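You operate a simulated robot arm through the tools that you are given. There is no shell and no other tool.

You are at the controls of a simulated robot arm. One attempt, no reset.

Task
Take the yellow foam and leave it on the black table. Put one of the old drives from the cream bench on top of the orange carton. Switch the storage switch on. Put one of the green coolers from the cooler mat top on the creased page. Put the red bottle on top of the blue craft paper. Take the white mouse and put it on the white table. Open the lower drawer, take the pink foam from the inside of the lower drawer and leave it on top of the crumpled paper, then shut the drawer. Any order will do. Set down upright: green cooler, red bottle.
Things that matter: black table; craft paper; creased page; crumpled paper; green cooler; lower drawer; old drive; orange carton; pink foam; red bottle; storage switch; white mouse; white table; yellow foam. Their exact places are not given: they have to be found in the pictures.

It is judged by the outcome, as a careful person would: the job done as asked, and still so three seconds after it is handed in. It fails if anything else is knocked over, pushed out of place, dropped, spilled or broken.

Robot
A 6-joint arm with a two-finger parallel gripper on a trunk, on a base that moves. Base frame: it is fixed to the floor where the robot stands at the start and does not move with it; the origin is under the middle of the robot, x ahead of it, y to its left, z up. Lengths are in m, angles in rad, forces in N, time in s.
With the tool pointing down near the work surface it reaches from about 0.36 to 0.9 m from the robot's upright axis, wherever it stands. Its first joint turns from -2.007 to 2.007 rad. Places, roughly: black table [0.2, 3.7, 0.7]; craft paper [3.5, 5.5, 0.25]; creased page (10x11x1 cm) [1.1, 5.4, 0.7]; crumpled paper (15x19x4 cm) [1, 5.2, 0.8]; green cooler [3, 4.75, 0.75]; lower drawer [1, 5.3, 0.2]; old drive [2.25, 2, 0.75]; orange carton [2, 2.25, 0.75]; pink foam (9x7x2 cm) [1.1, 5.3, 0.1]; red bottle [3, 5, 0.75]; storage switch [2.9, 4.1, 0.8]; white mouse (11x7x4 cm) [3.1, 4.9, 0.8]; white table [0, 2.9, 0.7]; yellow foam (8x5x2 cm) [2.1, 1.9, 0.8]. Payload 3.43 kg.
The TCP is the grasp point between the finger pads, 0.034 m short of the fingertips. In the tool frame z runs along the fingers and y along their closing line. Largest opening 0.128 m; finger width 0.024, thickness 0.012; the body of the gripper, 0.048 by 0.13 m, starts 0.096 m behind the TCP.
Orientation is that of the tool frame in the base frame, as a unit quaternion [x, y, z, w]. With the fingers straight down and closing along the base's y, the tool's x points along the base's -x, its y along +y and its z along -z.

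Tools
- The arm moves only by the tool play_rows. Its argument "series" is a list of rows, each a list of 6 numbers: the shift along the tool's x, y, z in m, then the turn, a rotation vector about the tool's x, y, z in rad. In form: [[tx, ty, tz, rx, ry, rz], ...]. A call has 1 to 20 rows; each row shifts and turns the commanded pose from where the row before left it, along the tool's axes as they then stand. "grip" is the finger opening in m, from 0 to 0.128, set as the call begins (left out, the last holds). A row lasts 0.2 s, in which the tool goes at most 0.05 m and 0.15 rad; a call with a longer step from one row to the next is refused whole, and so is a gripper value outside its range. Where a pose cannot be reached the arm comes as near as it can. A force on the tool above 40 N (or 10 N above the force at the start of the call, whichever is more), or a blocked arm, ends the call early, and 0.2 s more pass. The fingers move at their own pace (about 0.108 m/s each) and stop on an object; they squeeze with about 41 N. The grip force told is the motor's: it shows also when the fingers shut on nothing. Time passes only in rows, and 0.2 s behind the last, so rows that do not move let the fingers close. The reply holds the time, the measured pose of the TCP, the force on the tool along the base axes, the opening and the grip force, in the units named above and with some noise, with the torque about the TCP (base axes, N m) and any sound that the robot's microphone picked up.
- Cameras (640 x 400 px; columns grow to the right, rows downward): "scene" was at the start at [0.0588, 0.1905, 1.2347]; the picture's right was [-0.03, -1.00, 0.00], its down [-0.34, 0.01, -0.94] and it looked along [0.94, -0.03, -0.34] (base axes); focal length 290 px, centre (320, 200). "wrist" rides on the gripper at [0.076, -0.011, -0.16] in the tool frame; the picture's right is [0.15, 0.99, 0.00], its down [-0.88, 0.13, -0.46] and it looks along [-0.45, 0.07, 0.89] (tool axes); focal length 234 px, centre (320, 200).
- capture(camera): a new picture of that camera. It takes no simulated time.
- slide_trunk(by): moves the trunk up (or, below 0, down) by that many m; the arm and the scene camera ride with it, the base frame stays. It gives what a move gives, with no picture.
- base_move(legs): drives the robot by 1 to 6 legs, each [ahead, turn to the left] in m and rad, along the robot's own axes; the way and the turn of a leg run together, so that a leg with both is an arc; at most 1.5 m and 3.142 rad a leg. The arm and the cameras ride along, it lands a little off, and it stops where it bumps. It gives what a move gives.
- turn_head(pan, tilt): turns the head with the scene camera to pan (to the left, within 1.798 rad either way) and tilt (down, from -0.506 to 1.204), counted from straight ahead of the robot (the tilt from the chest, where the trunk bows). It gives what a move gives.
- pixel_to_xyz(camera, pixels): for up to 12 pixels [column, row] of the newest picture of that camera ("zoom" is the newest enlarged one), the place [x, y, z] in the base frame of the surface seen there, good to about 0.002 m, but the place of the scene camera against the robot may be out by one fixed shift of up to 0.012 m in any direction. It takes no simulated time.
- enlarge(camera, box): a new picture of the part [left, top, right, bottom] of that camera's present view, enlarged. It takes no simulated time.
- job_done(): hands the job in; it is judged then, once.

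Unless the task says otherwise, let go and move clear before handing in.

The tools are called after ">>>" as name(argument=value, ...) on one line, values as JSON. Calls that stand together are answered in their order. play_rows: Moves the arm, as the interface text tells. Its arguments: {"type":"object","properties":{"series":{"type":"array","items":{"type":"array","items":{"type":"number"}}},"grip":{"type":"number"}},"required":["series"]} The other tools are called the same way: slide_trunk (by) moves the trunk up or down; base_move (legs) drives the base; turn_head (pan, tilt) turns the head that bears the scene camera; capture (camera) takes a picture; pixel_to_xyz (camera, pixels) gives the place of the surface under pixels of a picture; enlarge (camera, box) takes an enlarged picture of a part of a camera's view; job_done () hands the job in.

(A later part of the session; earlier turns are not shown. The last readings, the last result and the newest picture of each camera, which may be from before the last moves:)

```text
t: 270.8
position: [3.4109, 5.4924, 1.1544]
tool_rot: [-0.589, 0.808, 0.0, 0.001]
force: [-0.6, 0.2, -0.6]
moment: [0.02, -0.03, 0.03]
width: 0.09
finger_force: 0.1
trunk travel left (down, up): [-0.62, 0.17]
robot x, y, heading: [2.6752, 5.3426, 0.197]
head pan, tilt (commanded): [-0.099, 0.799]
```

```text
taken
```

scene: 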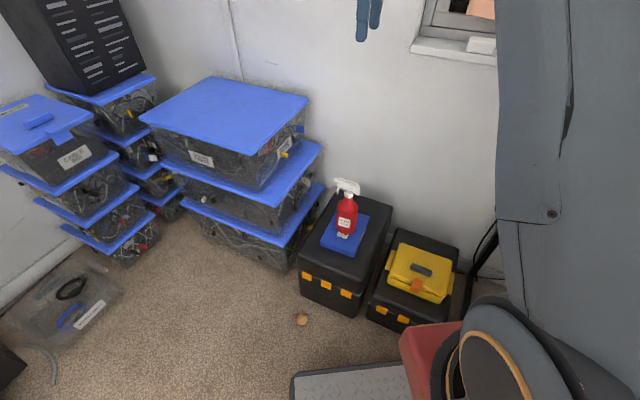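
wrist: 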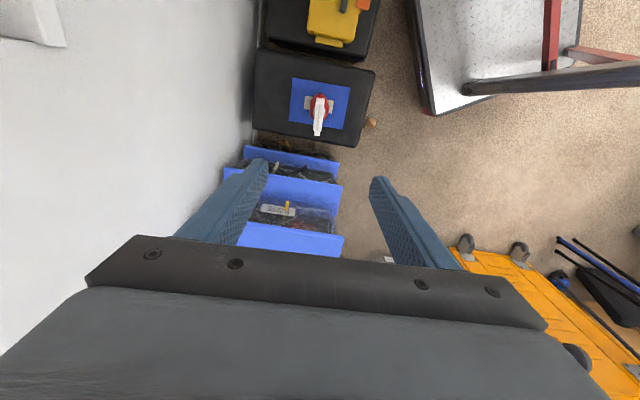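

The bottle is standing well. Last item is the white mouse: I'll turn the tool back to its usual orientation, tuck the arm in, and drive back to face the table.

>>> play_rows(series=[[0, 0, 0, 0, 0, 0.14], [0, 0, 0, 0, 0, 0.14], [0, 0, 0, 0, 0, 0.14], [0, 0, 0, 0, 0, 0.14], [0, 0, 0, 0, 0, 0.14], [0, 0, 0, 0, 0, 0.14], [0, 0, 0, 0, 0, 0.14], [0, 0, 0, 0, 0, 0.08], [0.045, 0, 0, 0, 0, 0], [0.045, 0, 0, 0, 0, 0], [0.045, 0, 0, 0, 0, 0], [0.045, 0, 0, 0, 0, 0], [0.04, 0, 0, 0, 0, 0]])

>>> base_move(legs=[[-0.3, 0], [0, -0.6]])

>>> turn_head(pan=0.0, tilt=0.6)

>>> capture(camera="scene")

>>> capture(camera="wrist")

```text
t: 273.6
position: [3.194, 5.4464, 1.1542]
tool_rot: [-0.101, 0.995, 0.0, 0.001]
force: [0.5, -0.2, 0.7]
moment: [-0.06, 0.05, 0.02]
width: 0.09
finger_force: 0.2
trunk travel left (down, up): [-0.62, 0.17]
robot x, y, heading: [2.676, 5.3412, 0.192]
head pan, tilt (commanded): [-0.099, 0.799]
```

```text
t: 277.3
position: [2.8667, 5.0775, 1.1539]
tool_rot: [0.196, 0.981, 0.001, 0.0]
force: [-0.3, -0.9, 0.7]
moment: [0.01, 0.0, -0.01]
width: 0.0899
finger_force: 0.0
trunk travel left (down, up): [-0.62, 0.17]
robot x, y, heading: [2.3799, 5.2812, -0.398]
head pan, tilt (commanded): [-0.099, 0.799]
```

```text
t: 278.0
position: [2.866, 5.0775, 1.1547]
tool_rot: [0.197, 0.98, 0.001, -0.001]
force: [-0.6, 0.2, 1.1]
moment: [0.0, -0.01, -0.04]
width: 0.0899
finger_force: 0.1
trunk travel left (down, up): [-0.62, 0.17]
robot x, y, heading: [2.3773, 5.2805, -0.394]
head pan, tilt (commanded): [0.0, 0.6]
```

```text
taken
```

scene: 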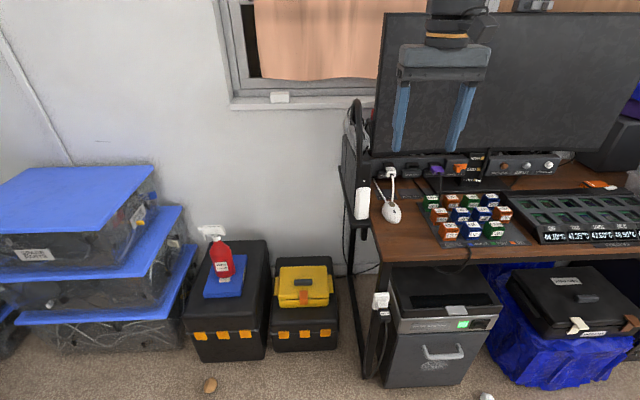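

```text
taken
```

wrist: 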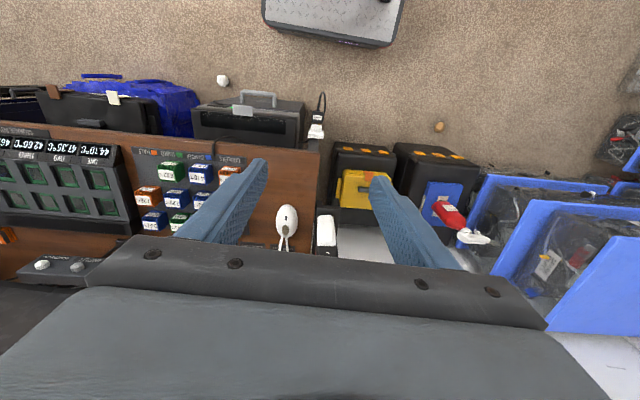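

The mouse shows at wrist (288,217) and scene (392,210). I'll look closely at its cord in both views.

>>> enlarge(camera="wrist", box=[240, 180, 350, 265])

>>> enlarge(camera="scene", box=[345, 150, 445, 240])

```text
4.71 times, centred on (295, 222) of wrist
```

zoom: 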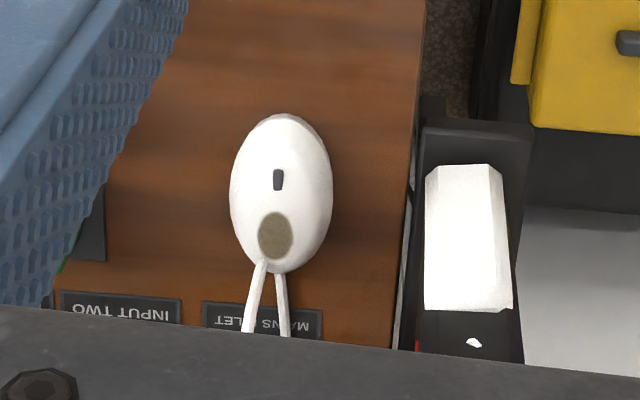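

```text
4.44 times, centred on (395, 195) of scene
```

zoom: 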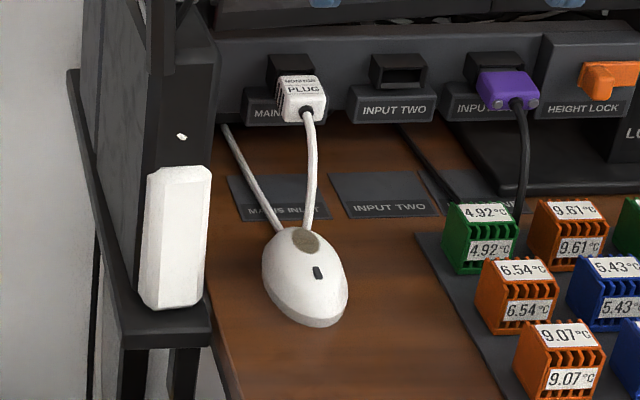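

The white cords loop from the monitor plug behind the mouse, so the mouse itself looks free: the purple plug's cord makes the same loop. I'll measure the mouse.

>>> enlarge(camera="wrist", box=[240, 180, 350, 265])

>>> pixel_to_xyz(camera="zoom", pixels=[[280, 190], [240, 190], [325, 190], [280, 125], [280, 255], [250, 150], [310, 150], [250, 240], [310, 240], [262, 280], [283, 290], [370, 200]])

```text
4.71 times, centred on (295, 222) of wrist
```

zoom: 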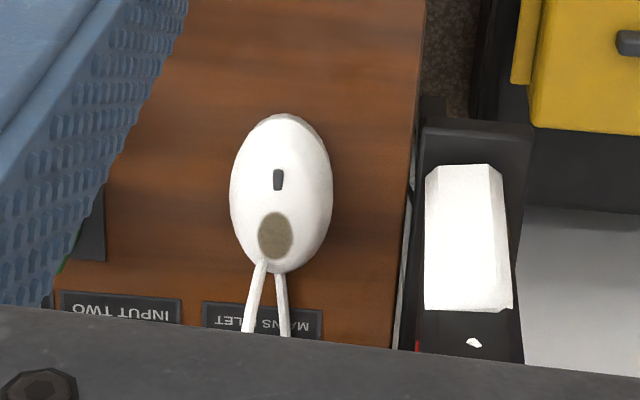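

```text
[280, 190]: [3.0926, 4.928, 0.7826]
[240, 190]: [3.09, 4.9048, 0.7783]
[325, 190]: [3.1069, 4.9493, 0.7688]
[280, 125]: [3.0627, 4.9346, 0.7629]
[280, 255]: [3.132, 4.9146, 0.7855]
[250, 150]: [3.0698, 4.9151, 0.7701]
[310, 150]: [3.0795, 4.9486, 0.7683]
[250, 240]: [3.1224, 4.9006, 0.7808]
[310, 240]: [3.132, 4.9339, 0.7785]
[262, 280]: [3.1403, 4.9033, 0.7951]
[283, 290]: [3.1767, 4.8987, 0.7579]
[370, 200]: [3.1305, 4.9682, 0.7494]
```

The black stand to the left of the mouse is close, so I'll measure its nearest edges.

>>> pixel_to_xyz(camera="zoom", pixels=[[428, 180], [428, 230], [430, 300], [418, 150], [415, 200], [410, 250], [405, 320], [430, 128], [400, 200], [395, 280], [450, 135], [500, 200]])

>>> pixel_to_xyz(camera="scene", pixels=[[362, 190], [358, 215], [368, 192], [355, 160], [362, 120], [370, 140], [368, 215], [357, 225], [375, 190], [372, 170]])

```text
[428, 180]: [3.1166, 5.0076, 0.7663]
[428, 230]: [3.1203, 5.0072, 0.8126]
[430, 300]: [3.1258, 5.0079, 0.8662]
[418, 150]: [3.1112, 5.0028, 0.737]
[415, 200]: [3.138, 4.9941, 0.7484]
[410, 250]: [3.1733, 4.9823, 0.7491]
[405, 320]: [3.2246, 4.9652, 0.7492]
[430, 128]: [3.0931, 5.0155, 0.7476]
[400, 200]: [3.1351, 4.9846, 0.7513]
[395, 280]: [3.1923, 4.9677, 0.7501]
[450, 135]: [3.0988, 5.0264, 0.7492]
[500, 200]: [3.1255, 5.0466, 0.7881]
```

```text
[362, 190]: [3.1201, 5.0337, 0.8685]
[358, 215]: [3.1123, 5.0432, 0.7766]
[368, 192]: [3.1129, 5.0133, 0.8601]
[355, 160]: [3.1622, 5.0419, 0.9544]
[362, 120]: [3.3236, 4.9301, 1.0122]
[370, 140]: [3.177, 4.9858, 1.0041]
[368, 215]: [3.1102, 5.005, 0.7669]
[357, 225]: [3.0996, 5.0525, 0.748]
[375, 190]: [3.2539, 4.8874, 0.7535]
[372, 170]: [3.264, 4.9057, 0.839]
```

The white box on the stand is about 8.5 cm to the left of the mouse's centre, and the gripper body needs 6.5 cm, so it fits. I'll drive 0.1 m closer and place the tool over the mouse.

>>> base_move(legs=[[0.1, 0]])

>>> capture(camera="wrist")

```text
t: 279.1
position: [2.9588, 5.039, 1.1537]
tool_rot: [0.196, 0.981, 0.0, 0.001]
force: [-0.4, 0.2, 0.6]
moment: [0.0, -0.01, -0.04]
width: 0.09
finger_force: 0.2
trunk travel left (down, up): [-0.62, 0.17]
robot x, y, heading: [2.4674, 5.2429, -0.399]
head pan, tilt (commanded): [0.0, 0.6]
```

```text
taken
```

wrist: 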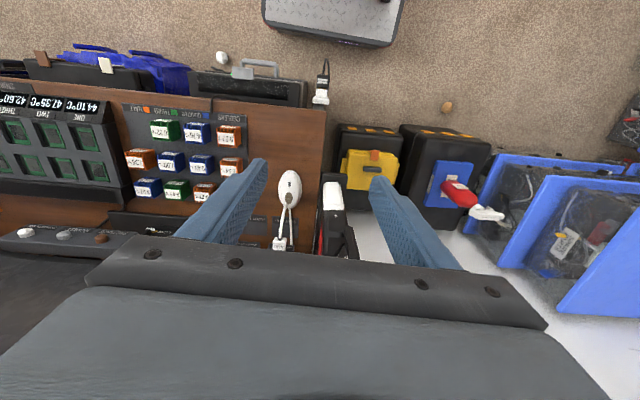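

I'll move over the mouse now at this safe height and turn to line up with its width.

>>> play_rows(series=[[-0.0434, -0.0137, 0, 0, 0, 0], [-0.0434, -0.0137, 0, 0, 0, 0], [-0.0434, -0.0137, 0, 0, 0, 0], [-0.0434, -0.0137, 0, 0, 0, 0], [0, 0, 0, 0, 0, -0.09], [0, 0, 0.04, 0, 0, 0], [0, 0, 0.04, 0, 0, 0], [0, 0, 0, 0, 0, 0]])

>>> capture(camera="wrist")

>>> enlarge(camera="wrist", box=[250, 80, 400, 200])

>>> pixel_to_xyz(camera="zoom", pixels=[[320, 200], [300, 150], [350, 150], [275, 200], [365, 200], [285, 245], [350, 245], [320, 130], [320, 265], [420, 180], [420, 240], [410, 130]])

```text
t: 280.9
position: [3.0969, 4.9214, 1.0716]
tool_rot: [0.152, 0.988, 0.0, 0.0]
force: [0.3, 0.0, 0.1]
moment: [0.0, 0.02, -0.01]
width: 0.0902
finger_force: 0.1
trunk travel left (down, up): [-0.62, 0.17]
robot x, y, heading: [2.472, 5.2441, -0.399]
head pan, tilt (commanded): [0.0, 0.6]
```

```text
taken
```

wrist: 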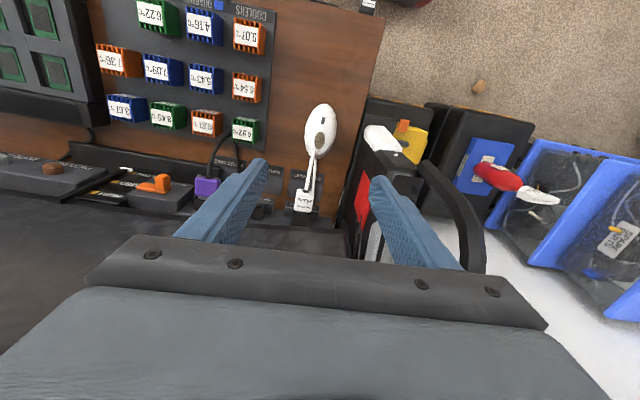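

```text
3.33 times, centred on (325, 140) of wrist
```

zoom: 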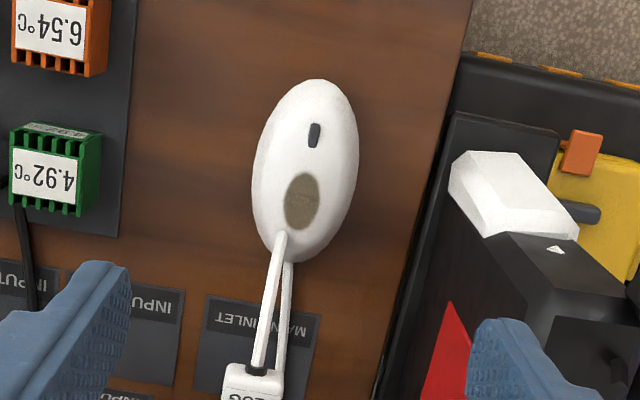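

```text
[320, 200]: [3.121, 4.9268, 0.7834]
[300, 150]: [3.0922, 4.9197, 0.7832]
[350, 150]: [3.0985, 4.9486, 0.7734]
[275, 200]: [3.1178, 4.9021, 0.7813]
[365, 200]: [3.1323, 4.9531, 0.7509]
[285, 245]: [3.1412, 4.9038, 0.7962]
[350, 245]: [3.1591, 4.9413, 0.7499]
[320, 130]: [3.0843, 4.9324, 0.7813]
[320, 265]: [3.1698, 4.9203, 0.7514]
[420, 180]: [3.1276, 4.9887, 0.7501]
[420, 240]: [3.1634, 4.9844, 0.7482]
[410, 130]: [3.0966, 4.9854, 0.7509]
```

A dark headset ring stands close to the right finger at wrist (460,210), so I'll measure it before going lower.

>>> pixel_to_xyz(camera="wrist", pixels=[[430, 175], [445, 190], [460, 210], [475, 235], [480, 260], [400, 170], [415, 185], [370, 190], [362, 210], [385, 160], [380, 135], [350, 250]])

>>> capture(camera="scene")

>>> enlarge(camera="scene", box=[320, 60, 460, 240])

```text
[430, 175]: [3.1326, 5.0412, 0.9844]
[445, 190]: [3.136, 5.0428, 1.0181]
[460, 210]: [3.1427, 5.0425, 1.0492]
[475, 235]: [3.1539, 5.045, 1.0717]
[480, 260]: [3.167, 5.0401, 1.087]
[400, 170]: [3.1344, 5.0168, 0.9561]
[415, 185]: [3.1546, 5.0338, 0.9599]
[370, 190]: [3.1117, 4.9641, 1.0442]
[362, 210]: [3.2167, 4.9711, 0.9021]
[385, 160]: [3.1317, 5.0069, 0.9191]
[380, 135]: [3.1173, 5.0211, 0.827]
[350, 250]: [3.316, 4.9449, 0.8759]
```

```text
taken
```

scene: 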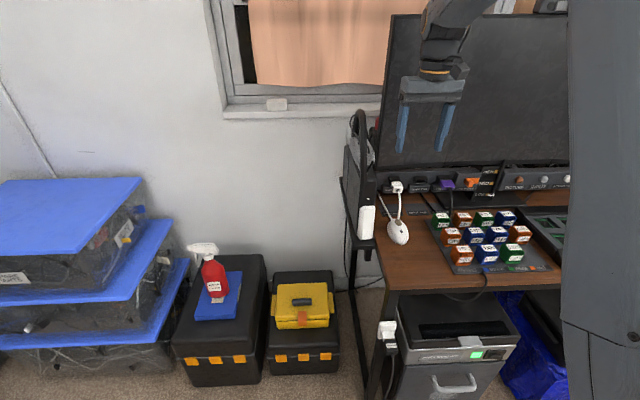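

```text
2.22 times, centred on (390, 150) of scene
```

zoom: 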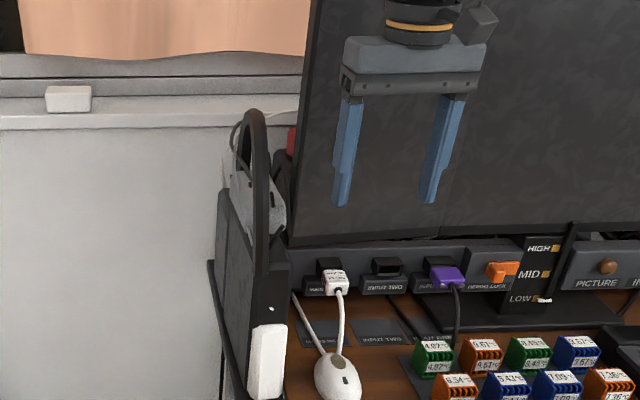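

The ring and panel are at least 8 cm to the side at the relevant heights, so a straight descent with an 8 cm opening clears them. I'll go down to just above the mouse.

>>> play_rows(series=[[-0.005, 0.0, 0.03, 0, 0, 0], [0, 0, 0.045, 0, 0, 0], [0, 0, 0.045, 0, 0, 0], [0, 0, 0.045, 0, 0, 0], [0, 0, 0.04, 0, 0, 0], [0, 0, 0, 0, 0, 0]], grip=0.08)

>>> capture(camera="wrist")

>>> enlarge(camera="scene", box=[320, 90, 460, 260])

```text
t: 282.3
position: [3.1019, 4.9198, 0.8697]
tool_rot: [0.152, 0.988, -0.001, 0.001]
force: [-0.4, -0.5, -0.6]
moment: [0.0, 0.0, -0.03]
width: 0.0801
finger_force: 0.0
trunk travel left (down, up): [-0.62, 0.17]
robot x, y, heading: [2.4695, 5.2405, -0.395]
head pan, tilt (commanded): [0.0, 0.6]
```

```text
taken
```

wrist: 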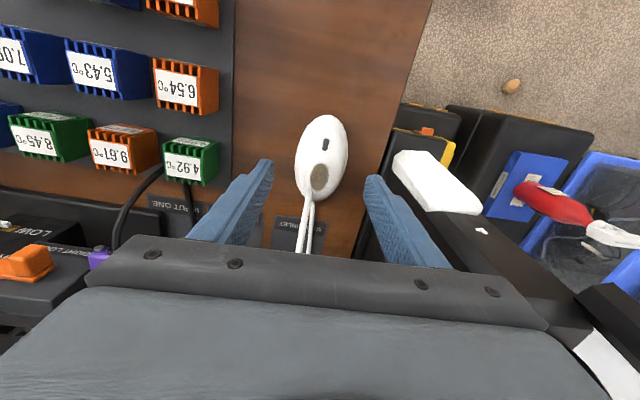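

```text
2.35 times, centred on (390, 175) of scene
```

zoom: 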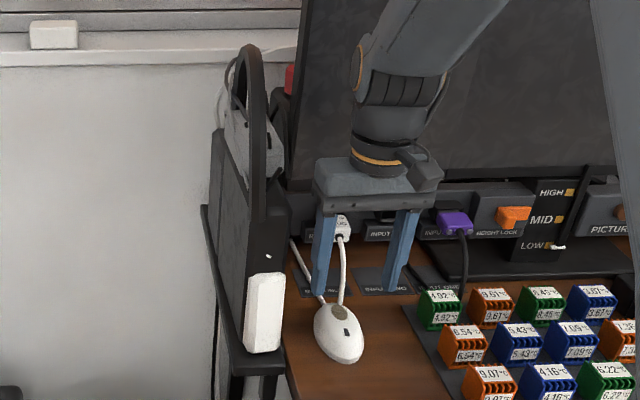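

The mouse lies centred between the fingers at (322,157). I'll go down to z≈0.791 and close.

>>> play_rows(series=[[0, 0, 0.035, 0, 0, 0], [0, 0, 0.03, 0, 0, 0], [0, 0, 0.0135, 0, 0, 0], [0, 0, 0, 0, 0, 0]])

>>> capture(camera="wrist")

```text
t: 283.3
position: [3.1028, 4.9195, 0.7926]
tool_rot: [0.152, 0.988, -0.001, 0.001]
force: [-0.1, -0.4, -0.8]
moment: [-0.01, 0.04, -0.02]
width: 0.08
finger_force: 0.1
trunk travel left (down, up): [-0.62, 0.17]
robot x, y, heading: [2.4672, 5.2417, -0.397]
head pan, tilt (commanded): [0.0, 0.6]
```

```text
taken
```

wrist: 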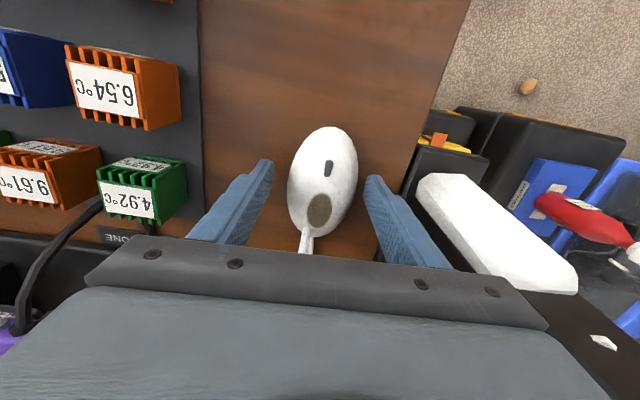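

>>> play_rows(series=[[0, 0, 0.002, 0, 0, 0], [0, 0, 0, 0, 0, 0]])

>>> play_rows(series=[[0, 0, 0, 0, 0, 0], [0, 0, 0, 0, 0, 0], [0, 0, 0, 0, 0, 0]], grip=0.03)

>>> capture(camera="wrist")

```text
t: 283.9
position: [3.1027, 4.9184, 0.7898]
tool_rot: [0.152, 0.988, 0.001, 0.001]
force: [0.8, -0.2, -0.2]
moment: [0.0, -0.02, 0.02]
width: 0.0797
finger_force: 0.0
trunk travel left (down, up): [-0.62, 0.17]
robot x, y, heading: [2.4706, 5.2401, -0.398]
head pan, tilt (commanded): [0.0, 0.6]
```

```text
t: 284.7
position: [3.1023, 4.9182, 0.7899]
tool_rot: [0.152, 0.988, 0.001, 0.002]
force: [0.3, 0.5, 0.3]
moment: [0.01, -0.02, -0.01]
width: 0.0602
finger_force: 40.9
trunk travel left (down, up): [-0.62, 0.17]
robot x, y, heading: [2.47, 5.2417, -0.397]
head pan, tilt (commanded): [0.0, 0.6]
```

```text
taken
```

wrist: 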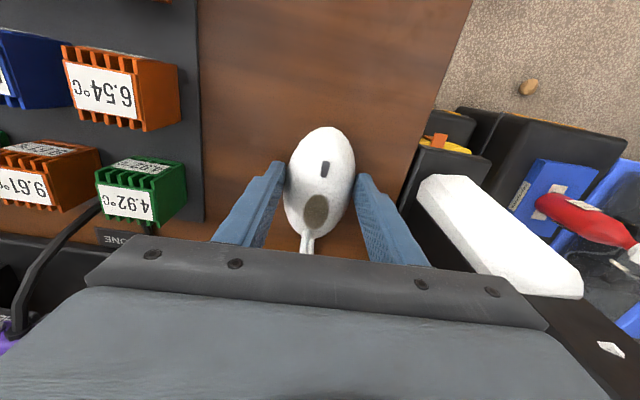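

Gripped at 0.060. I'll lift a few centimetres and check whether the cord comes along.

>>> play_rows(series=[[0, 0, -0.01, 0, 0, 0], [0, 0, -0.02, 0, 0, 0], [0, 0, -0.02, 0, 0, 0], [0, 0, 0, 0, 0, 0]])

>>> capture(camera="wrist")

>>> enlarge(camera="scene", box=[320, 110, 460, 270])

```text
t: 285.7
position: [3.1023, 4.9184, 0.8398]
tool_rot: [0.152, 0.988, 0.0, 0.0]
force: [-0.2, 0.4, -0.6]
moment: [0.01, 0.01, -0.02]
width: 0.0604
finger_force: 40.6
trunk travel left (down, up): [-0.62, 0.17]
robot x, y, heading: [2.4702, 5.2466, -0.398]
head pan, tilt (commanded): [0.0, 0.6]
```

```text
taken
```

wrist: 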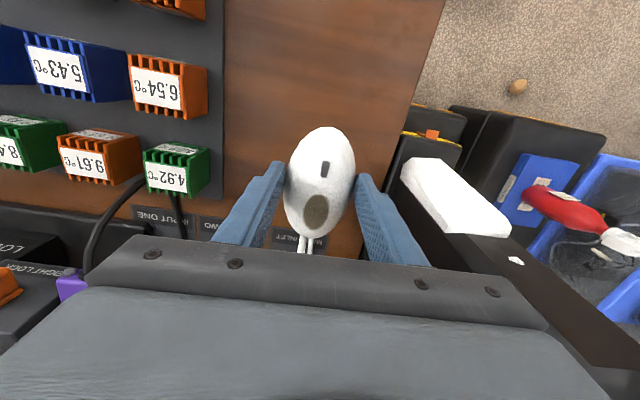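

```text
2.50 times, centred on (390, 190) of scene
```

zoom: 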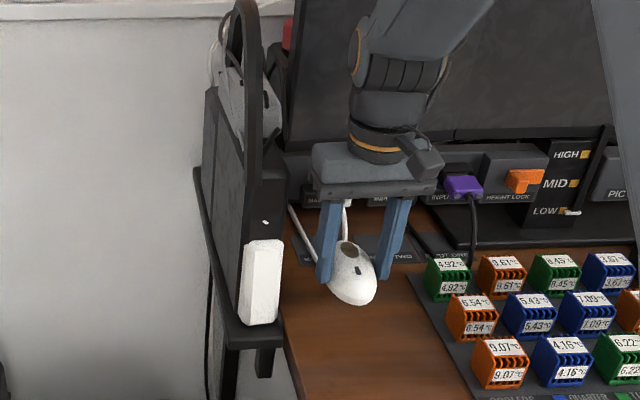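

The mouse lifts freely with no extra force. I'll rise further and check that the cord stays behind.

>>> play_rows(series=[[0, 0, -0.03, 0, 0, 0], [0, 0, -0.04, 0, 0, 0], [0, 0, -0.04, 0, 0, 0], [0, 0, -0.04, 0, 0, 0], [0, 0, 0, 0, 0, 0]])

>>> capture(camera="wrist")

>>> enlarge(camera="scene", box=[320, 60, 460, 260])

```text
t: 286.9
position: [3.1028, 4.9209, 0.9897]
tool_rot: [0.153, 0.988, 0.0, -0.001]
force: [-0.8, -0.2, -0.2]
moment: [-0.01, 0.0, -0.02]
width: 0.0602
finger_force: 41.3
trunk travel left (down, up): [-0.62, 0.17]
robot x, y, heading: [2.4711, 5.2424, -0.4]
head pan, tilt (commanded): [0.0, 0.6]
```

```text
taken
```

wrist: 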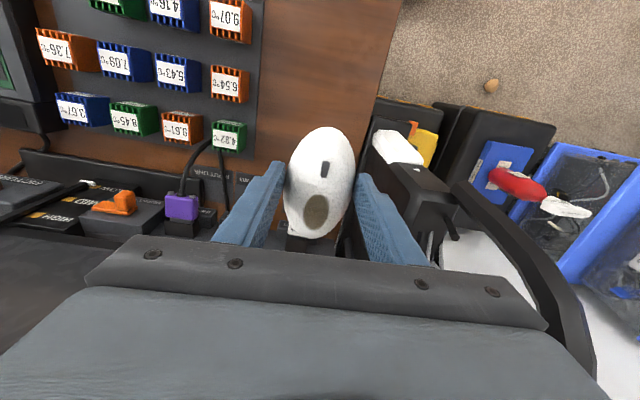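

```text
2.00 times, centred on (390, 160) of scene
```

zoom: 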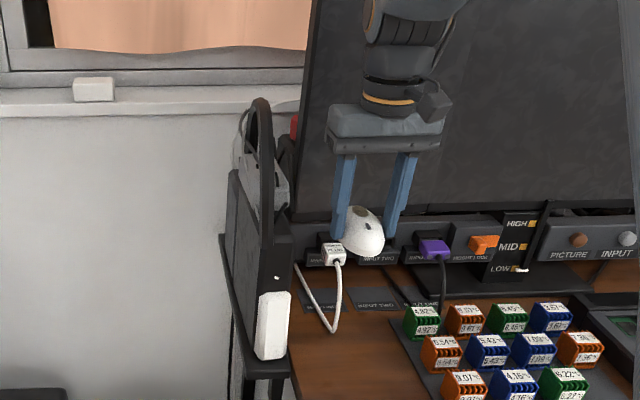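

The cord stays on the table and the mouse is free. I'll raise it further, tuck the arm in, and drive back along the corridor toward the white table.

>>> play_rows(series=[[0, 0, -0.04, 0, 0, 0], [0, 0, -0.04, 0, 0, 0], [0, 0, -0.03, 0, 0, 0], [0.045, 0, 0, 0, 0, 0], [0.045, 0, 0, 0, 0, 0], [0.045, 0, 0, 0, 0, 0], [0.045, 0, 0, 0, 0, 0]])

>>> base_move(legs=[[-0.15, 0], [0, -1.87], [1.25, 0]])

```text
t: 288.5
position: [2.9286, 4.9754, 1.0984]
tool_rot: [0.152, 0.988, 0.0, 0.0]
force: [0.4, -0.1, -1.3]
moment: [0.0, 0.06, -0.01]
width: 0.0603
finger_force: 41.1
trunk travel left (down, up): [-0.62, 0.17]
robot x, y, heading: [2.4687, 5.2426, -0.393]
head pan, tilt (commanded): [0.0, 0.6]
```

```text
t: 300.2
position: [1.1831, 3.9495, 1.0988]
tool_rot: [0.876, 0.482, -0.001, 0.001]
force: [0.4, 0.5, -0.5]
moment: [0.01, 0.03, -0.03]
width: 0.0605
finger_force: 40.7
trunk travel left (down, up): [-0.62, 0.17]
robot x, y, heading: [1.5625, 4.3259, -2.223]
head pan, tilt (commanded): [0.0, 0.6]
```

I'm at (1.56, 4.33). Next I'll go down the corridor to about (1.0, 3.2), face the white table, and look for bare white surface.

>>> base_move(legs=[[0, 0.2], [1.25, 0], [0, -1.5]])

>>> turn_head(pan=0.0, tilt=0.55)

>>> capture(camera="scene")

>>> capture(camera="wrist")

```text
t: 311.0
position: [0.5465, 3.4612, 1.0999]
tool_rot: [0.99, -0.144, -0.001, 0.0]
force: [0.2, 0.5, -2.1]
moment: [0.02, -0.01, 0.03]
width: 0.0602
finger_force: 40.8
trunk travel left (down, up): [-0.62, 0.17]
robot x, y, heading: [1.0114, 3.2023, 2.764]
head pan, tilt (commanded): [0.0, 0.6]
```

```text
t: 311.6
position: [0.5464, 3.461, 1.0989]
tool_rot: [0.99, -0.144, -0.002, 0.0]
force: [-1.2, -0.2, -1.5]
moment: [0.0, 0.0, -0.02]
width: 0.0602
finger_force: 40.9
trunk travel left (down, up): [-0.62, 0.17]
robot x, y, heading: [1.0146, 3.2014, 2.761]
head pan, tilt (commanded): [0.0, 0.55]
```

```text
taken
```

scene: 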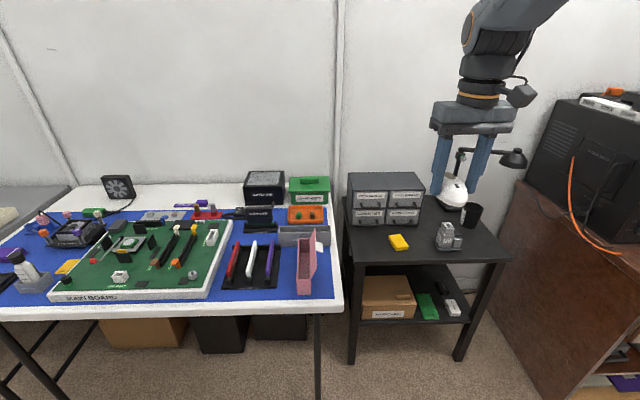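

```text
taken
```

wrist: 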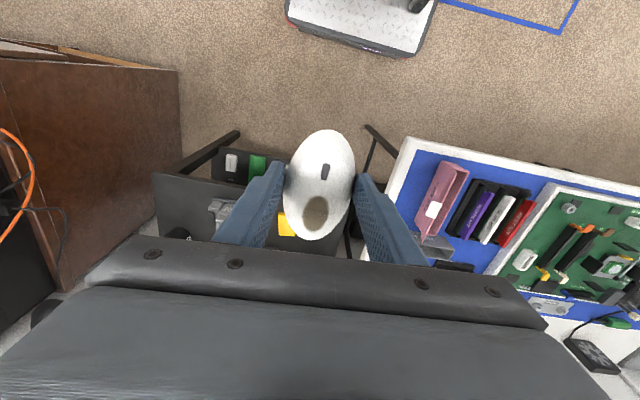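

The bare white strip at the back, around (190,195), is the clearest spot. I'll enlarge and measure it and the front-right corner.

>>> enlarge(camera="scene", box=[80, 165, 340, 325])

>>> pixel_to_xyz(camera="zoom", pixels=[[200, 70], [250, 70], [300, 65], [350, 65], [180, 90], [150, 70], [370, 90], [230, 105], [210, 60], [390, 65], [280, 90], [150, 110]])

```text
2.46 times, centred on (210, 245) of scene
```

zoom: 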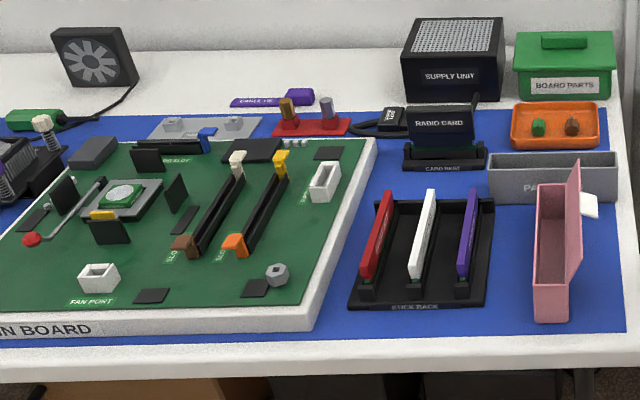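

```text
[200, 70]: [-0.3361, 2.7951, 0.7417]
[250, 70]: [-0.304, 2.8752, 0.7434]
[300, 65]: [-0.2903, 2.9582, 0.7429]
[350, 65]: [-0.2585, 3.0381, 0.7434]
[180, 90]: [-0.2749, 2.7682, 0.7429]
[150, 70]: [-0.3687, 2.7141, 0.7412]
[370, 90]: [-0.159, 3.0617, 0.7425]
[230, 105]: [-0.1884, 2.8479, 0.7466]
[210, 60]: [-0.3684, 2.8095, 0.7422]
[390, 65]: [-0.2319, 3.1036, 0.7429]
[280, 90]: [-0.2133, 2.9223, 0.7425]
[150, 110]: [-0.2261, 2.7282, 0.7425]
```

There's a free white patch between the purple cable-tie item and the supply unit, at zoom (358,88). I'll measure its borders more precisely.

>>> pixel_to_xyz(camera="zoom", pixels=[[312, 98], [316, 104], [402, 96], [403, 80], [360, 110], [360, 115], [360, 118], [360, 121], [345, 100], [330, 95], [390, 100], [350, 127]])

```text
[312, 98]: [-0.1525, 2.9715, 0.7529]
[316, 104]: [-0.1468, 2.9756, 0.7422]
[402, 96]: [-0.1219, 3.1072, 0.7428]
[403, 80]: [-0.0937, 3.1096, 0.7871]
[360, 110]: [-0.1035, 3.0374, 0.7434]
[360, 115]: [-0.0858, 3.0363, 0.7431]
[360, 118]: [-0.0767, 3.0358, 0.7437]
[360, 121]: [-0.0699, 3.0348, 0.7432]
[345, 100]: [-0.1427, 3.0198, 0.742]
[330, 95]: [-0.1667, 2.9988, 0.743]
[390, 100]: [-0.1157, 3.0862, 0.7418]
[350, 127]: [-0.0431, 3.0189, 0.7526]
```

The patch is about 15 cm wide between those items, and the mat edge lies in front of it. The target centre is about (−0.153, 3.056). I'll drive around to stand in front of it and then come straight in.

>>> base_move(legs=[[0, 1.68], [0.57, 0], [0, -1.68]])

>>> capture(camera="scene")

>>> capture(camera="wrist")

```text
t: 323.0
position: [0.4077, 2.9155, 1.0994]
tool_rot: [0.99, -0.138, -0.001, 0.0]
force: [0.1, 0.6, 0.2]
moment: [0.01, 0.0, 0.0]
width: 0.06
finger_force: 40.7
trunk travel left (down, up): [-0.62, 0.17]
robot x, y, heading: [0.8722, 2.6598, 2.773]
head pan, tilt (commanded): [0.0, 0.55]
```

```text
taken
```

scene: 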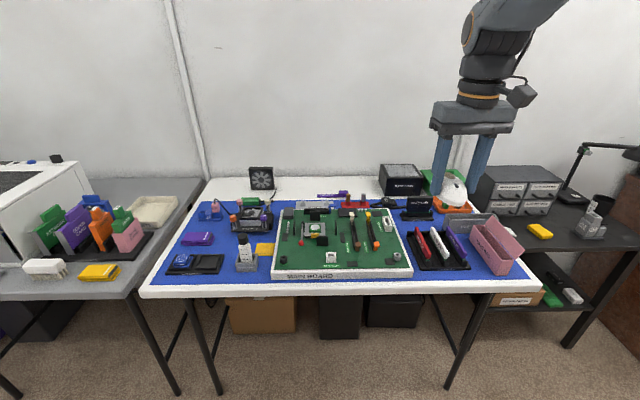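

```text
taken
```

wrist: 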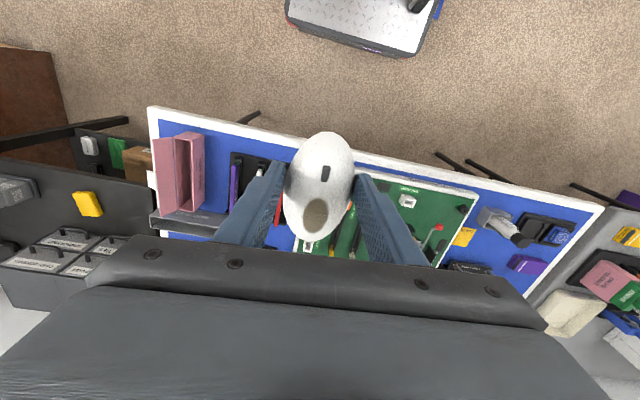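

The white strip is visible between the fan and the supply unit. I'll check where the table's slanted legs touch the floor before driving in.

>>> pixel_to_xyz(camera="scene", pixels=[[447, 386], [460, 350], [219, 390], [178, 392], [340, 330], [395, 320], [265, 330], [340, 296], [480, 300]])

>>> enlarge(camera="scene", box=[300, 160, 440, 240])

```text
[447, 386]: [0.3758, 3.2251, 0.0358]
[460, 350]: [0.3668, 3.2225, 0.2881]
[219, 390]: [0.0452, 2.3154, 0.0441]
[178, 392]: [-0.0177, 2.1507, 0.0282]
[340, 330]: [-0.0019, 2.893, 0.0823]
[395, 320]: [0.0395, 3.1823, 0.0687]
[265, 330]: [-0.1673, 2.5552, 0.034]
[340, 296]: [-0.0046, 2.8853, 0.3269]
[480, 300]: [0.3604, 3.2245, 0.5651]
```

```text
4.57 times, centred on (370, 200) of scene
```

zoom: 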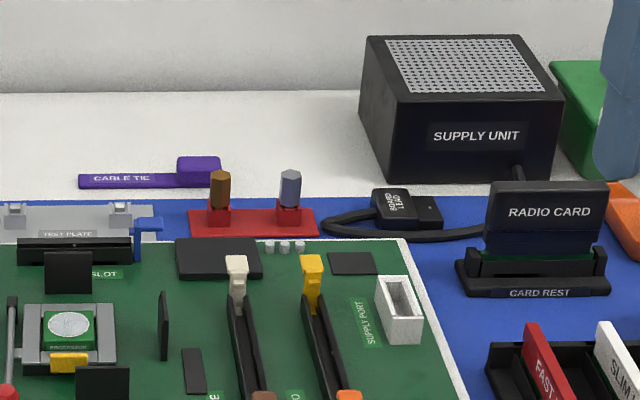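

The white patch is open, the legs are well to the sides, and the boxes below sit far back. I'll drive in 0.28 m.

>>> base_move(legs=[[0.28, 0]])

>>> capture(camera="wrist")

```text
t: 325.0
position: [0.148, 3.0179, 1.0988]
tool_rot: [0.99, -0.141, 0.0, 0.0]
force: [0.1, -0.2, -0.2]
moment: [0.02, 0.02, -0.04]
width: 0.0602
finger_force: 40.8
trunk travel left (down, up): [-0.62, 0.17]
robot x, y, heading: [0.6178, 2.7652, 2.77]
head pan, tilt (commanded): [0.0, 0.55]
```

```text
taken
```

wrist: 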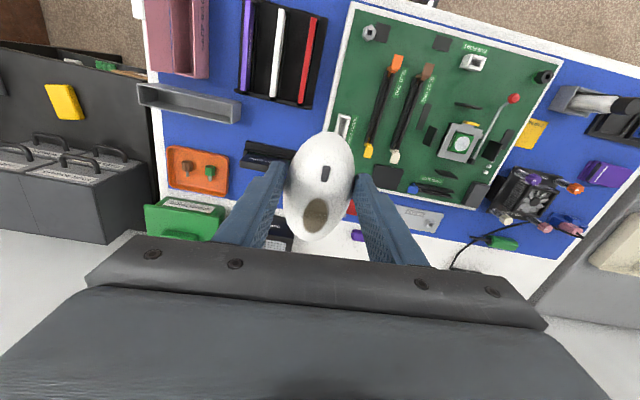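

I'll extend the arm over the white patch at this height and check with the wrist camera.

>>> play_rows(series=[[-0.0428, 0.0068, 0, 0, 0, 0], [-0.0428, 0.0068, 0, 0, 0, 0], [-0.0428, 0.0068, 0, 0, 0, 0], [-0.0428, 0.0068, 0, 0, 0, 0], [-0.0428, 0.0068, 0, 0, 0, 0], [-0.0428, 0.0068, 0, 0, 0, 0], [-0.0428, 0.0068, 0, 0, 0, 0], [0, 0, 0, 0, 0, 0]])

>>> capture(camera="wrist")

>>> turn_head(pan=-0.15, tilt=0.6)

>>> capture(camera="scene")

```text
t: 326.8
position: [-0.1544, 3.055, 1.0973]
tool_rot: [0.99, -0.14, 0.0, 0.0]
force: [0.5, 0.5, -0.8]
moment: [0.01, 0.0, -0.03]
width: 0.0601
finger_force: 40.9
trunk travel left (down, up): [-0.62, 0.17]
robot x, y, heading: [0.6163, 2.7599, 2.767]
head pan, tilt (commanded): [0.0, 0.55]
```

```text
taken
```

wrist: 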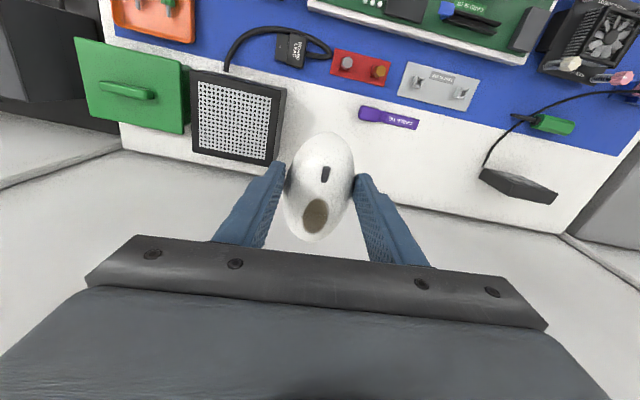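

```text
t: 327.5
position: [-0.1552, 3.0557, 1.0987]
tool_rot: [0.99, -0.141, 0.0, 0.0]
force: [-0.1, 0.8, -1.2]
moment: [0.01, -0.01, 0.0]
width: 0.0598
finger_force: 41.0
trunk travel left (down, up): [-0.62, 0.17]
robot x, y, heading: [0.6164, 2.7646, 2.767]
head pan, tilt (commanded): [-0.15, 0.6]
```

```text
taken
```

scene: 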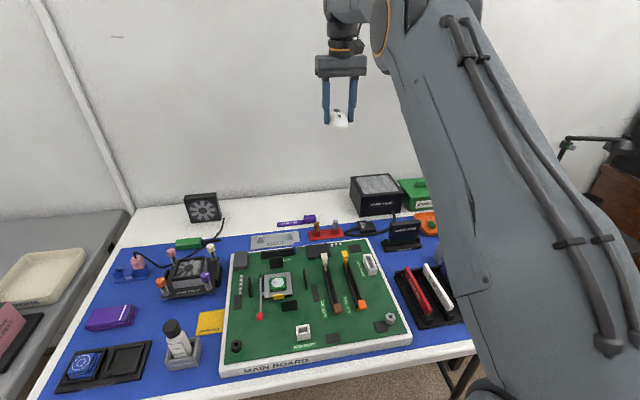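

The spot under the tool projects to wrist (320,120), on bare white between the supply unit and the purple item. I'll verify the surface points there.

>>> pixel_to_xyz(camera="wrist", pixels=[[320, 120], [320, 105], [320, 95], [320, 85], [287, 120], [280, 158], [360, 115], [300, 120], [345, 125], [290, 95], [345, 100]])

```text
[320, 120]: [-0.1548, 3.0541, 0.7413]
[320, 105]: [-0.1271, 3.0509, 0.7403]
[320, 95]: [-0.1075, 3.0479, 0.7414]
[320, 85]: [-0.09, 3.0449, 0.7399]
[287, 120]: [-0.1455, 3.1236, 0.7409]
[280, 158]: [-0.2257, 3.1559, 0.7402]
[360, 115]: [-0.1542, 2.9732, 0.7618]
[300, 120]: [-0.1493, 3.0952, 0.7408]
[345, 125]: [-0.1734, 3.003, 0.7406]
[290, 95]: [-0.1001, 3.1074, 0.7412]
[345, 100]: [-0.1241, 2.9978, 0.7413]
```

All bare white at z 0.741. Descending toward the table.

>>> play_rows(series=[[0, 0, 0.045, 0, 0, 0], [0, 0, 0.045, 0, 0, 0], [0, 0, 0.045, 0, 0, 0], [0, 0, 0.045, 0, 0, 0], [0, 0, 0.045, 0, 0, 0], [0, 0, 0.045, 0, 0, 0], [0, 0, 0.03, 0, 0, 0], [0, 0, 0, 0, 0, 0]])

>>> capture(camera="wrist")

>>> enlarge(camera="scene", box=[250, 110, 430, 260])

```text
t: 329.3
position: [-0.1521, 3.0563, 0.7974]
tool_rot: [0.99, -0.14, -0.001, -0.001]
force: [-0.1, -0.8, -1.1]
moment: [0.0, 0.0, 0.0]
width: 0.06
finger_force: 41.1
trunk travel left (down, up): [-0.62, 0.17]
robot x, y, heading: [0.6163, 2.7637, 2.771]
head pan, tilt (commanded): [-0.15, 0.6]
```

```text
taken
```

wrist: 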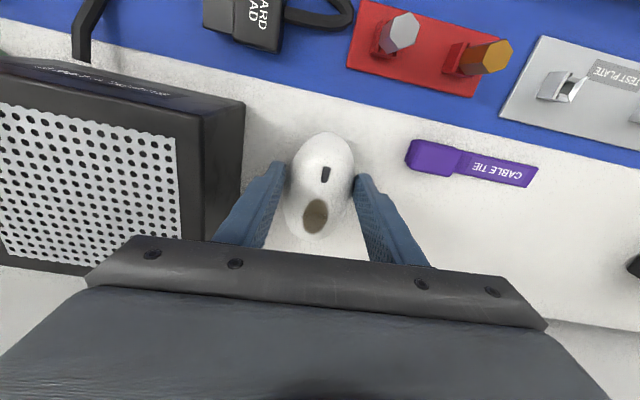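

```text
2.67 times, centred on (340, 185) of scene
```

zoom: 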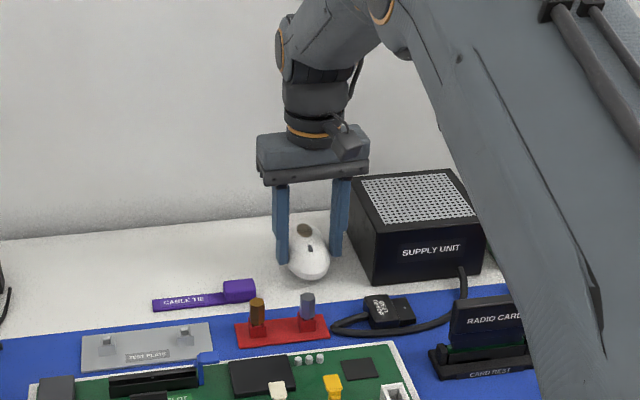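

The mouse is about 2 cm above bare white surface with free room on both sides. Lowering to contact.

>>> play_rows(series=[[0, 0, 0.01, 0, 0, 0], [0, 0, 0.005, 0, 0, 0], [0, 0, 0.002, 0, 0, 0], [0, 0, 0.0015, 0, 0, 0], [0, 0, 0, 0, 0, 0]])

```text
t: 330.5
position: [-0.152, 3.0566, 0.7812]
tool_rot: [0.99, -0.141, 0.0, -0.001]
force: [0.5, 0.2, -0.2]
moment: [0.01, -0.03, -0.05]
width: 0.0599
finger_force: 41.1
trunk travel left (down, up): [-0.62, 0.17]
robot x, y, heading: [0.6129, 2.7629, 2.771]
head pan, tilt (commanded): [-0.15, 0.6]
```

>>> play_rows(series=[[0, 0, 0.0015, 0, 0, 0], [0, 0, 0.001, 0, 0, 0], [0, 0, 0, 0, 0, 0]])

```text
t: 331.3
position: [-0.1515, 3.0582, 0.7794]
tool_rot: [0.99, -0.139, -0.001, 0.001]
force: [2.1, 0.0, 11.7]
moment: [-0.3, -0.06, 0.05]
width: 0.0603
finger_force: 40.9
trunk travel left (down, up): [-0.62, 0.17]
robot x, y, heading: [0.6146, 2.7629, 2.771]
head pan, tilt (commanded): [-0.15, 0.6]
```

The mouse touches the table (Fz 11.7 N). I'll open and rise.

>>> play_rows(series=[[0, 0, 0, 0, 0, 0], [0, 0, 0, 0, 0, 0], [0, 0, -0.02, 0, 0, 0], [0, 0, -0.04, 0, 0, 0], [0, 0, -0.045, 0, 0, 0], [0, 0, -0.045, 0, 0, 0], [0, 0, -0.045, 0, 0, 0], [0, 0, -0.045, 0, 0, 0], [0, 0, -0.045, 0, 0, 0]], grip=0.08)

>>> capture(camera="wrist")

>>> enlarge(camera="scene", box=[250, 130, 430, 260])

```text
t: 333.3
position: [-0.1522, 3.0548, 1.0635]
tool_rot: [0.99, -0.14, 0.0, 0.0]
force: [-0.7, 0.1, -1.1]
moment: [0.0, -0.03, 0.04]
width: 0.08
finger_force: 0.0
trunk travel left (down, up): [-0.62, 0.17]
robot x, y, heading: [0.6199, 2.7606, 2.77]
head pan, tilt (commanded): [-0.15, 0.6]
```

```text
taken
```

wrist: 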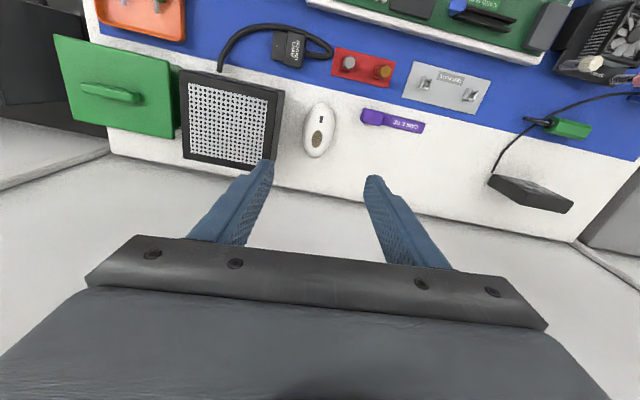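

```text
3.08 times, centred on (340, 195) of scene
```

zoom: 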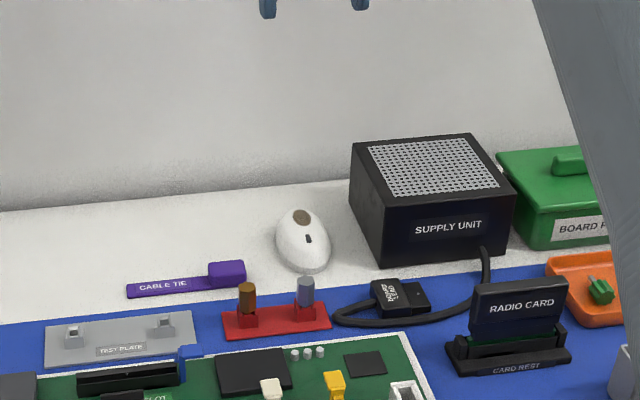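

The white mouse rests on the white table. I'll retract the arm, back away, and then re-check the other results, starting with the cream bench.

>>> play_rows(series=[[0.045, 0, 0, 0, 0, 0], [0.045, 0, 0, 0, 0, 0], [0.045, 0, 0, 0, 0, 0], [0.045, 0, 0, 0, 0, 0], [0.045, 0, 0, 0, 0, 0]])

>>> base_move(legs=[[-0.5, 0]])

>>> turn_head(pan=-0.3, tilt=0.4)

>>> capture(camera="scene")

```text
t: 334.5
position: [0.065, 2.9936, 1.061]
tool_rot: [0.99, -0.141, 0.0, 0.0]
force: [-0.4, -0.1, -0.5]
moment: [-0.01, -0.04, -0.02]
width: 0.08
finger_force: 0.0
trunk travel left (down, up): [-0.62, 0.17]
robot x, y, heading: [0.614, 2.7619, 2.769]
head pan, tilt (commanded): [-0.15, 0.6]
```

```text
t: 337.4
position: [0.5415, 2.8107, 1.0622]
tool_rot: [0.99, -0.144, 0.0, 0.0]
force: [0.1, 0.1, 0.3]
moment: [-0.02, 0.0, -0.01]
width: 0.0802
finger_force: 0.0
trunk travel left (down, up): [-0.62, 0.17]
robot x, y, heading: [1.0888, 2.5771, 2.759]
head pan, tilt (commanded): [-0.15, 0.6]
```

```text
t: 338.2
position: [0.5417, 2.8106, 1.0613]
tool_rot: [0.99, -0.144, -0.001, -0.001]
force: [-0.7, -0.3, 0.4]
moment: [-0.01, 0.01, 0.03]
width: 0.0799
finger_force: 0.0
trunk travel left (down, up): [-0.62, 0.17]
robot x, y, heading: [1.0909, 2.5752, 2.759]
head pan, tilt (commanded): [-0.3, 0.4]
```

```text
taken
```

scene: 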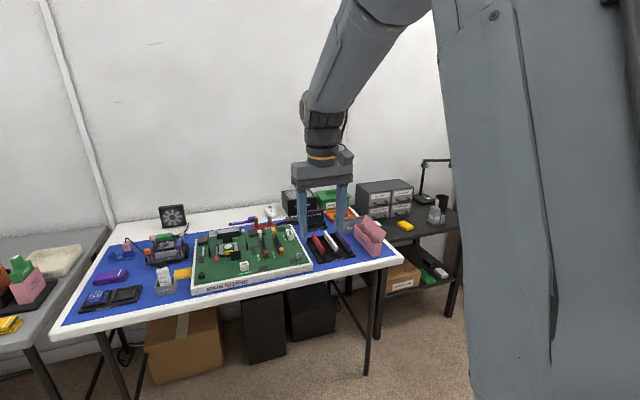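

The yellow foam is still on the black table at (405,225). Now I'll turn toward the cream bench to confirm the drive on the carton.

>>> base_move(legs=[[0, -3.0]])

>>> turn_head(pan=0.1, tilt=0.4)

>>> capture(camera="scene")

>>> turn_head(pan=1.0, tilt=0.3)

>>> capture(camera="scene")

```text
t: 345.7
position: [1.6615, 2.4027, 1.0624]
tool_rot: [0.089, 0.996, 0.0, 0.0]
force: [0.2, 1.6, 0.2]
moment: [0.02, 0.01, 0.01]
width: 0.0801
finger_force: 0.1
trunk travel left (down, up): [-0.62, 0.17]
robot x, y, heading: [1.0906, 2.5758, -0.266]
head pan, tilt (commanded): [-0.3, 0.4]
```

```text
t: 346.5
position: [1.6627, 2.4023, 1.063]
tool_rot: [0.088, 0.996, 0.0, 0.001]
force: [-0.6, -0.1, 0.3]
moment: [-0.01, 0.04, 0.02]
width: 0.0798
finger_force: 0.1
trunk travel left (down, up): [-0.62, 0.17]
robot x, y, heading: [1.0923, 2.5732, -0.264]
head pan, tilt (commanded): [0.099, 0.4]
```

```text
taken
```

scene: 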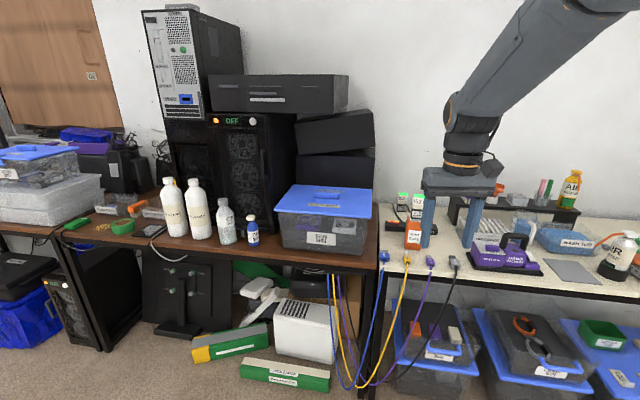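

```text
t: 347.7
position: [1.6625, 2.4022, 1.0629]
tool_rot: [0.087, 0.996, -0.001, 0.001]
force: [-0.2, 0.8, -0.3]
moment: [-0.02, 0.03, 0.01]
width: 0.08
finger_force: 0.0
trunk travel left (down, up): [-0.62, 0.17]
robot x, y, heading: [1.091, 2.5753, -0.266]
head pan, tilt (commanded): [1.0, 0.3]
```

```text
taken
```

scene: 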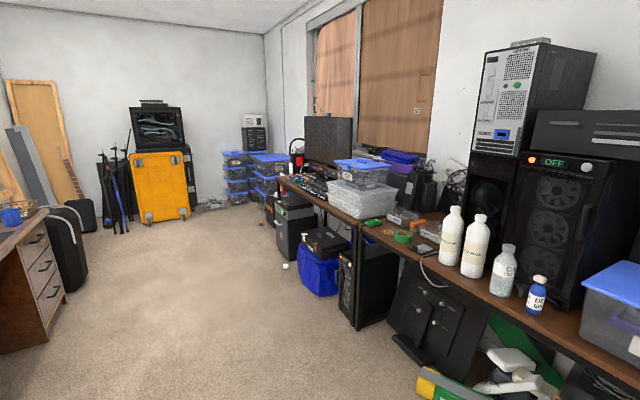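

I'll zoom in on the storage box from here, and on the carton again.

>>> enlarge(camera="scene", box=[270, 150, 350, 210])

>>> turn_head(pan=0.1, tilt=0.4)

>>> enlarge(camera="scene", box=[370, 170, 530, 280])

```text
6.67 times, centred on (310, 180) of scene
```

zoom: 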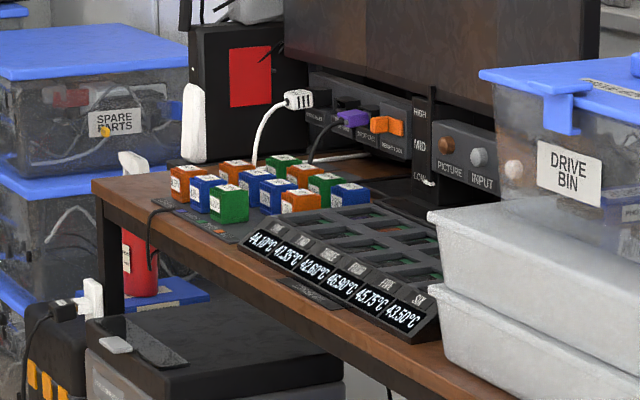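

```text
t: 348.9
position: [1.6629, 2.4021, 1.062]
tool_rot: [0.088, 0.996, 0.0, 0.0]
force: [0.4, 0.4, -0.5]
moment: [0.04, -0.01, 0.0]
width: 0.0801
finger_force: 0.2
trunk travel left (down, up): [-0.62, 0.17]
robot x, y, heading: [1.0883, 2.5731, -0.263]
head pan, tilt (commanded): [0.099, 0.4]
```

```text
3.64 times, centred on (450, 225) of scene
```

zoom: 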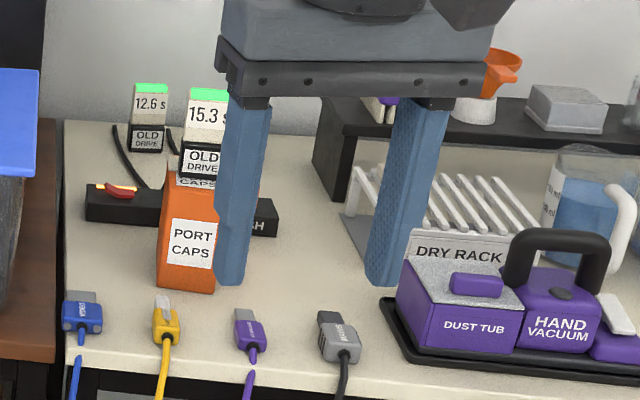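

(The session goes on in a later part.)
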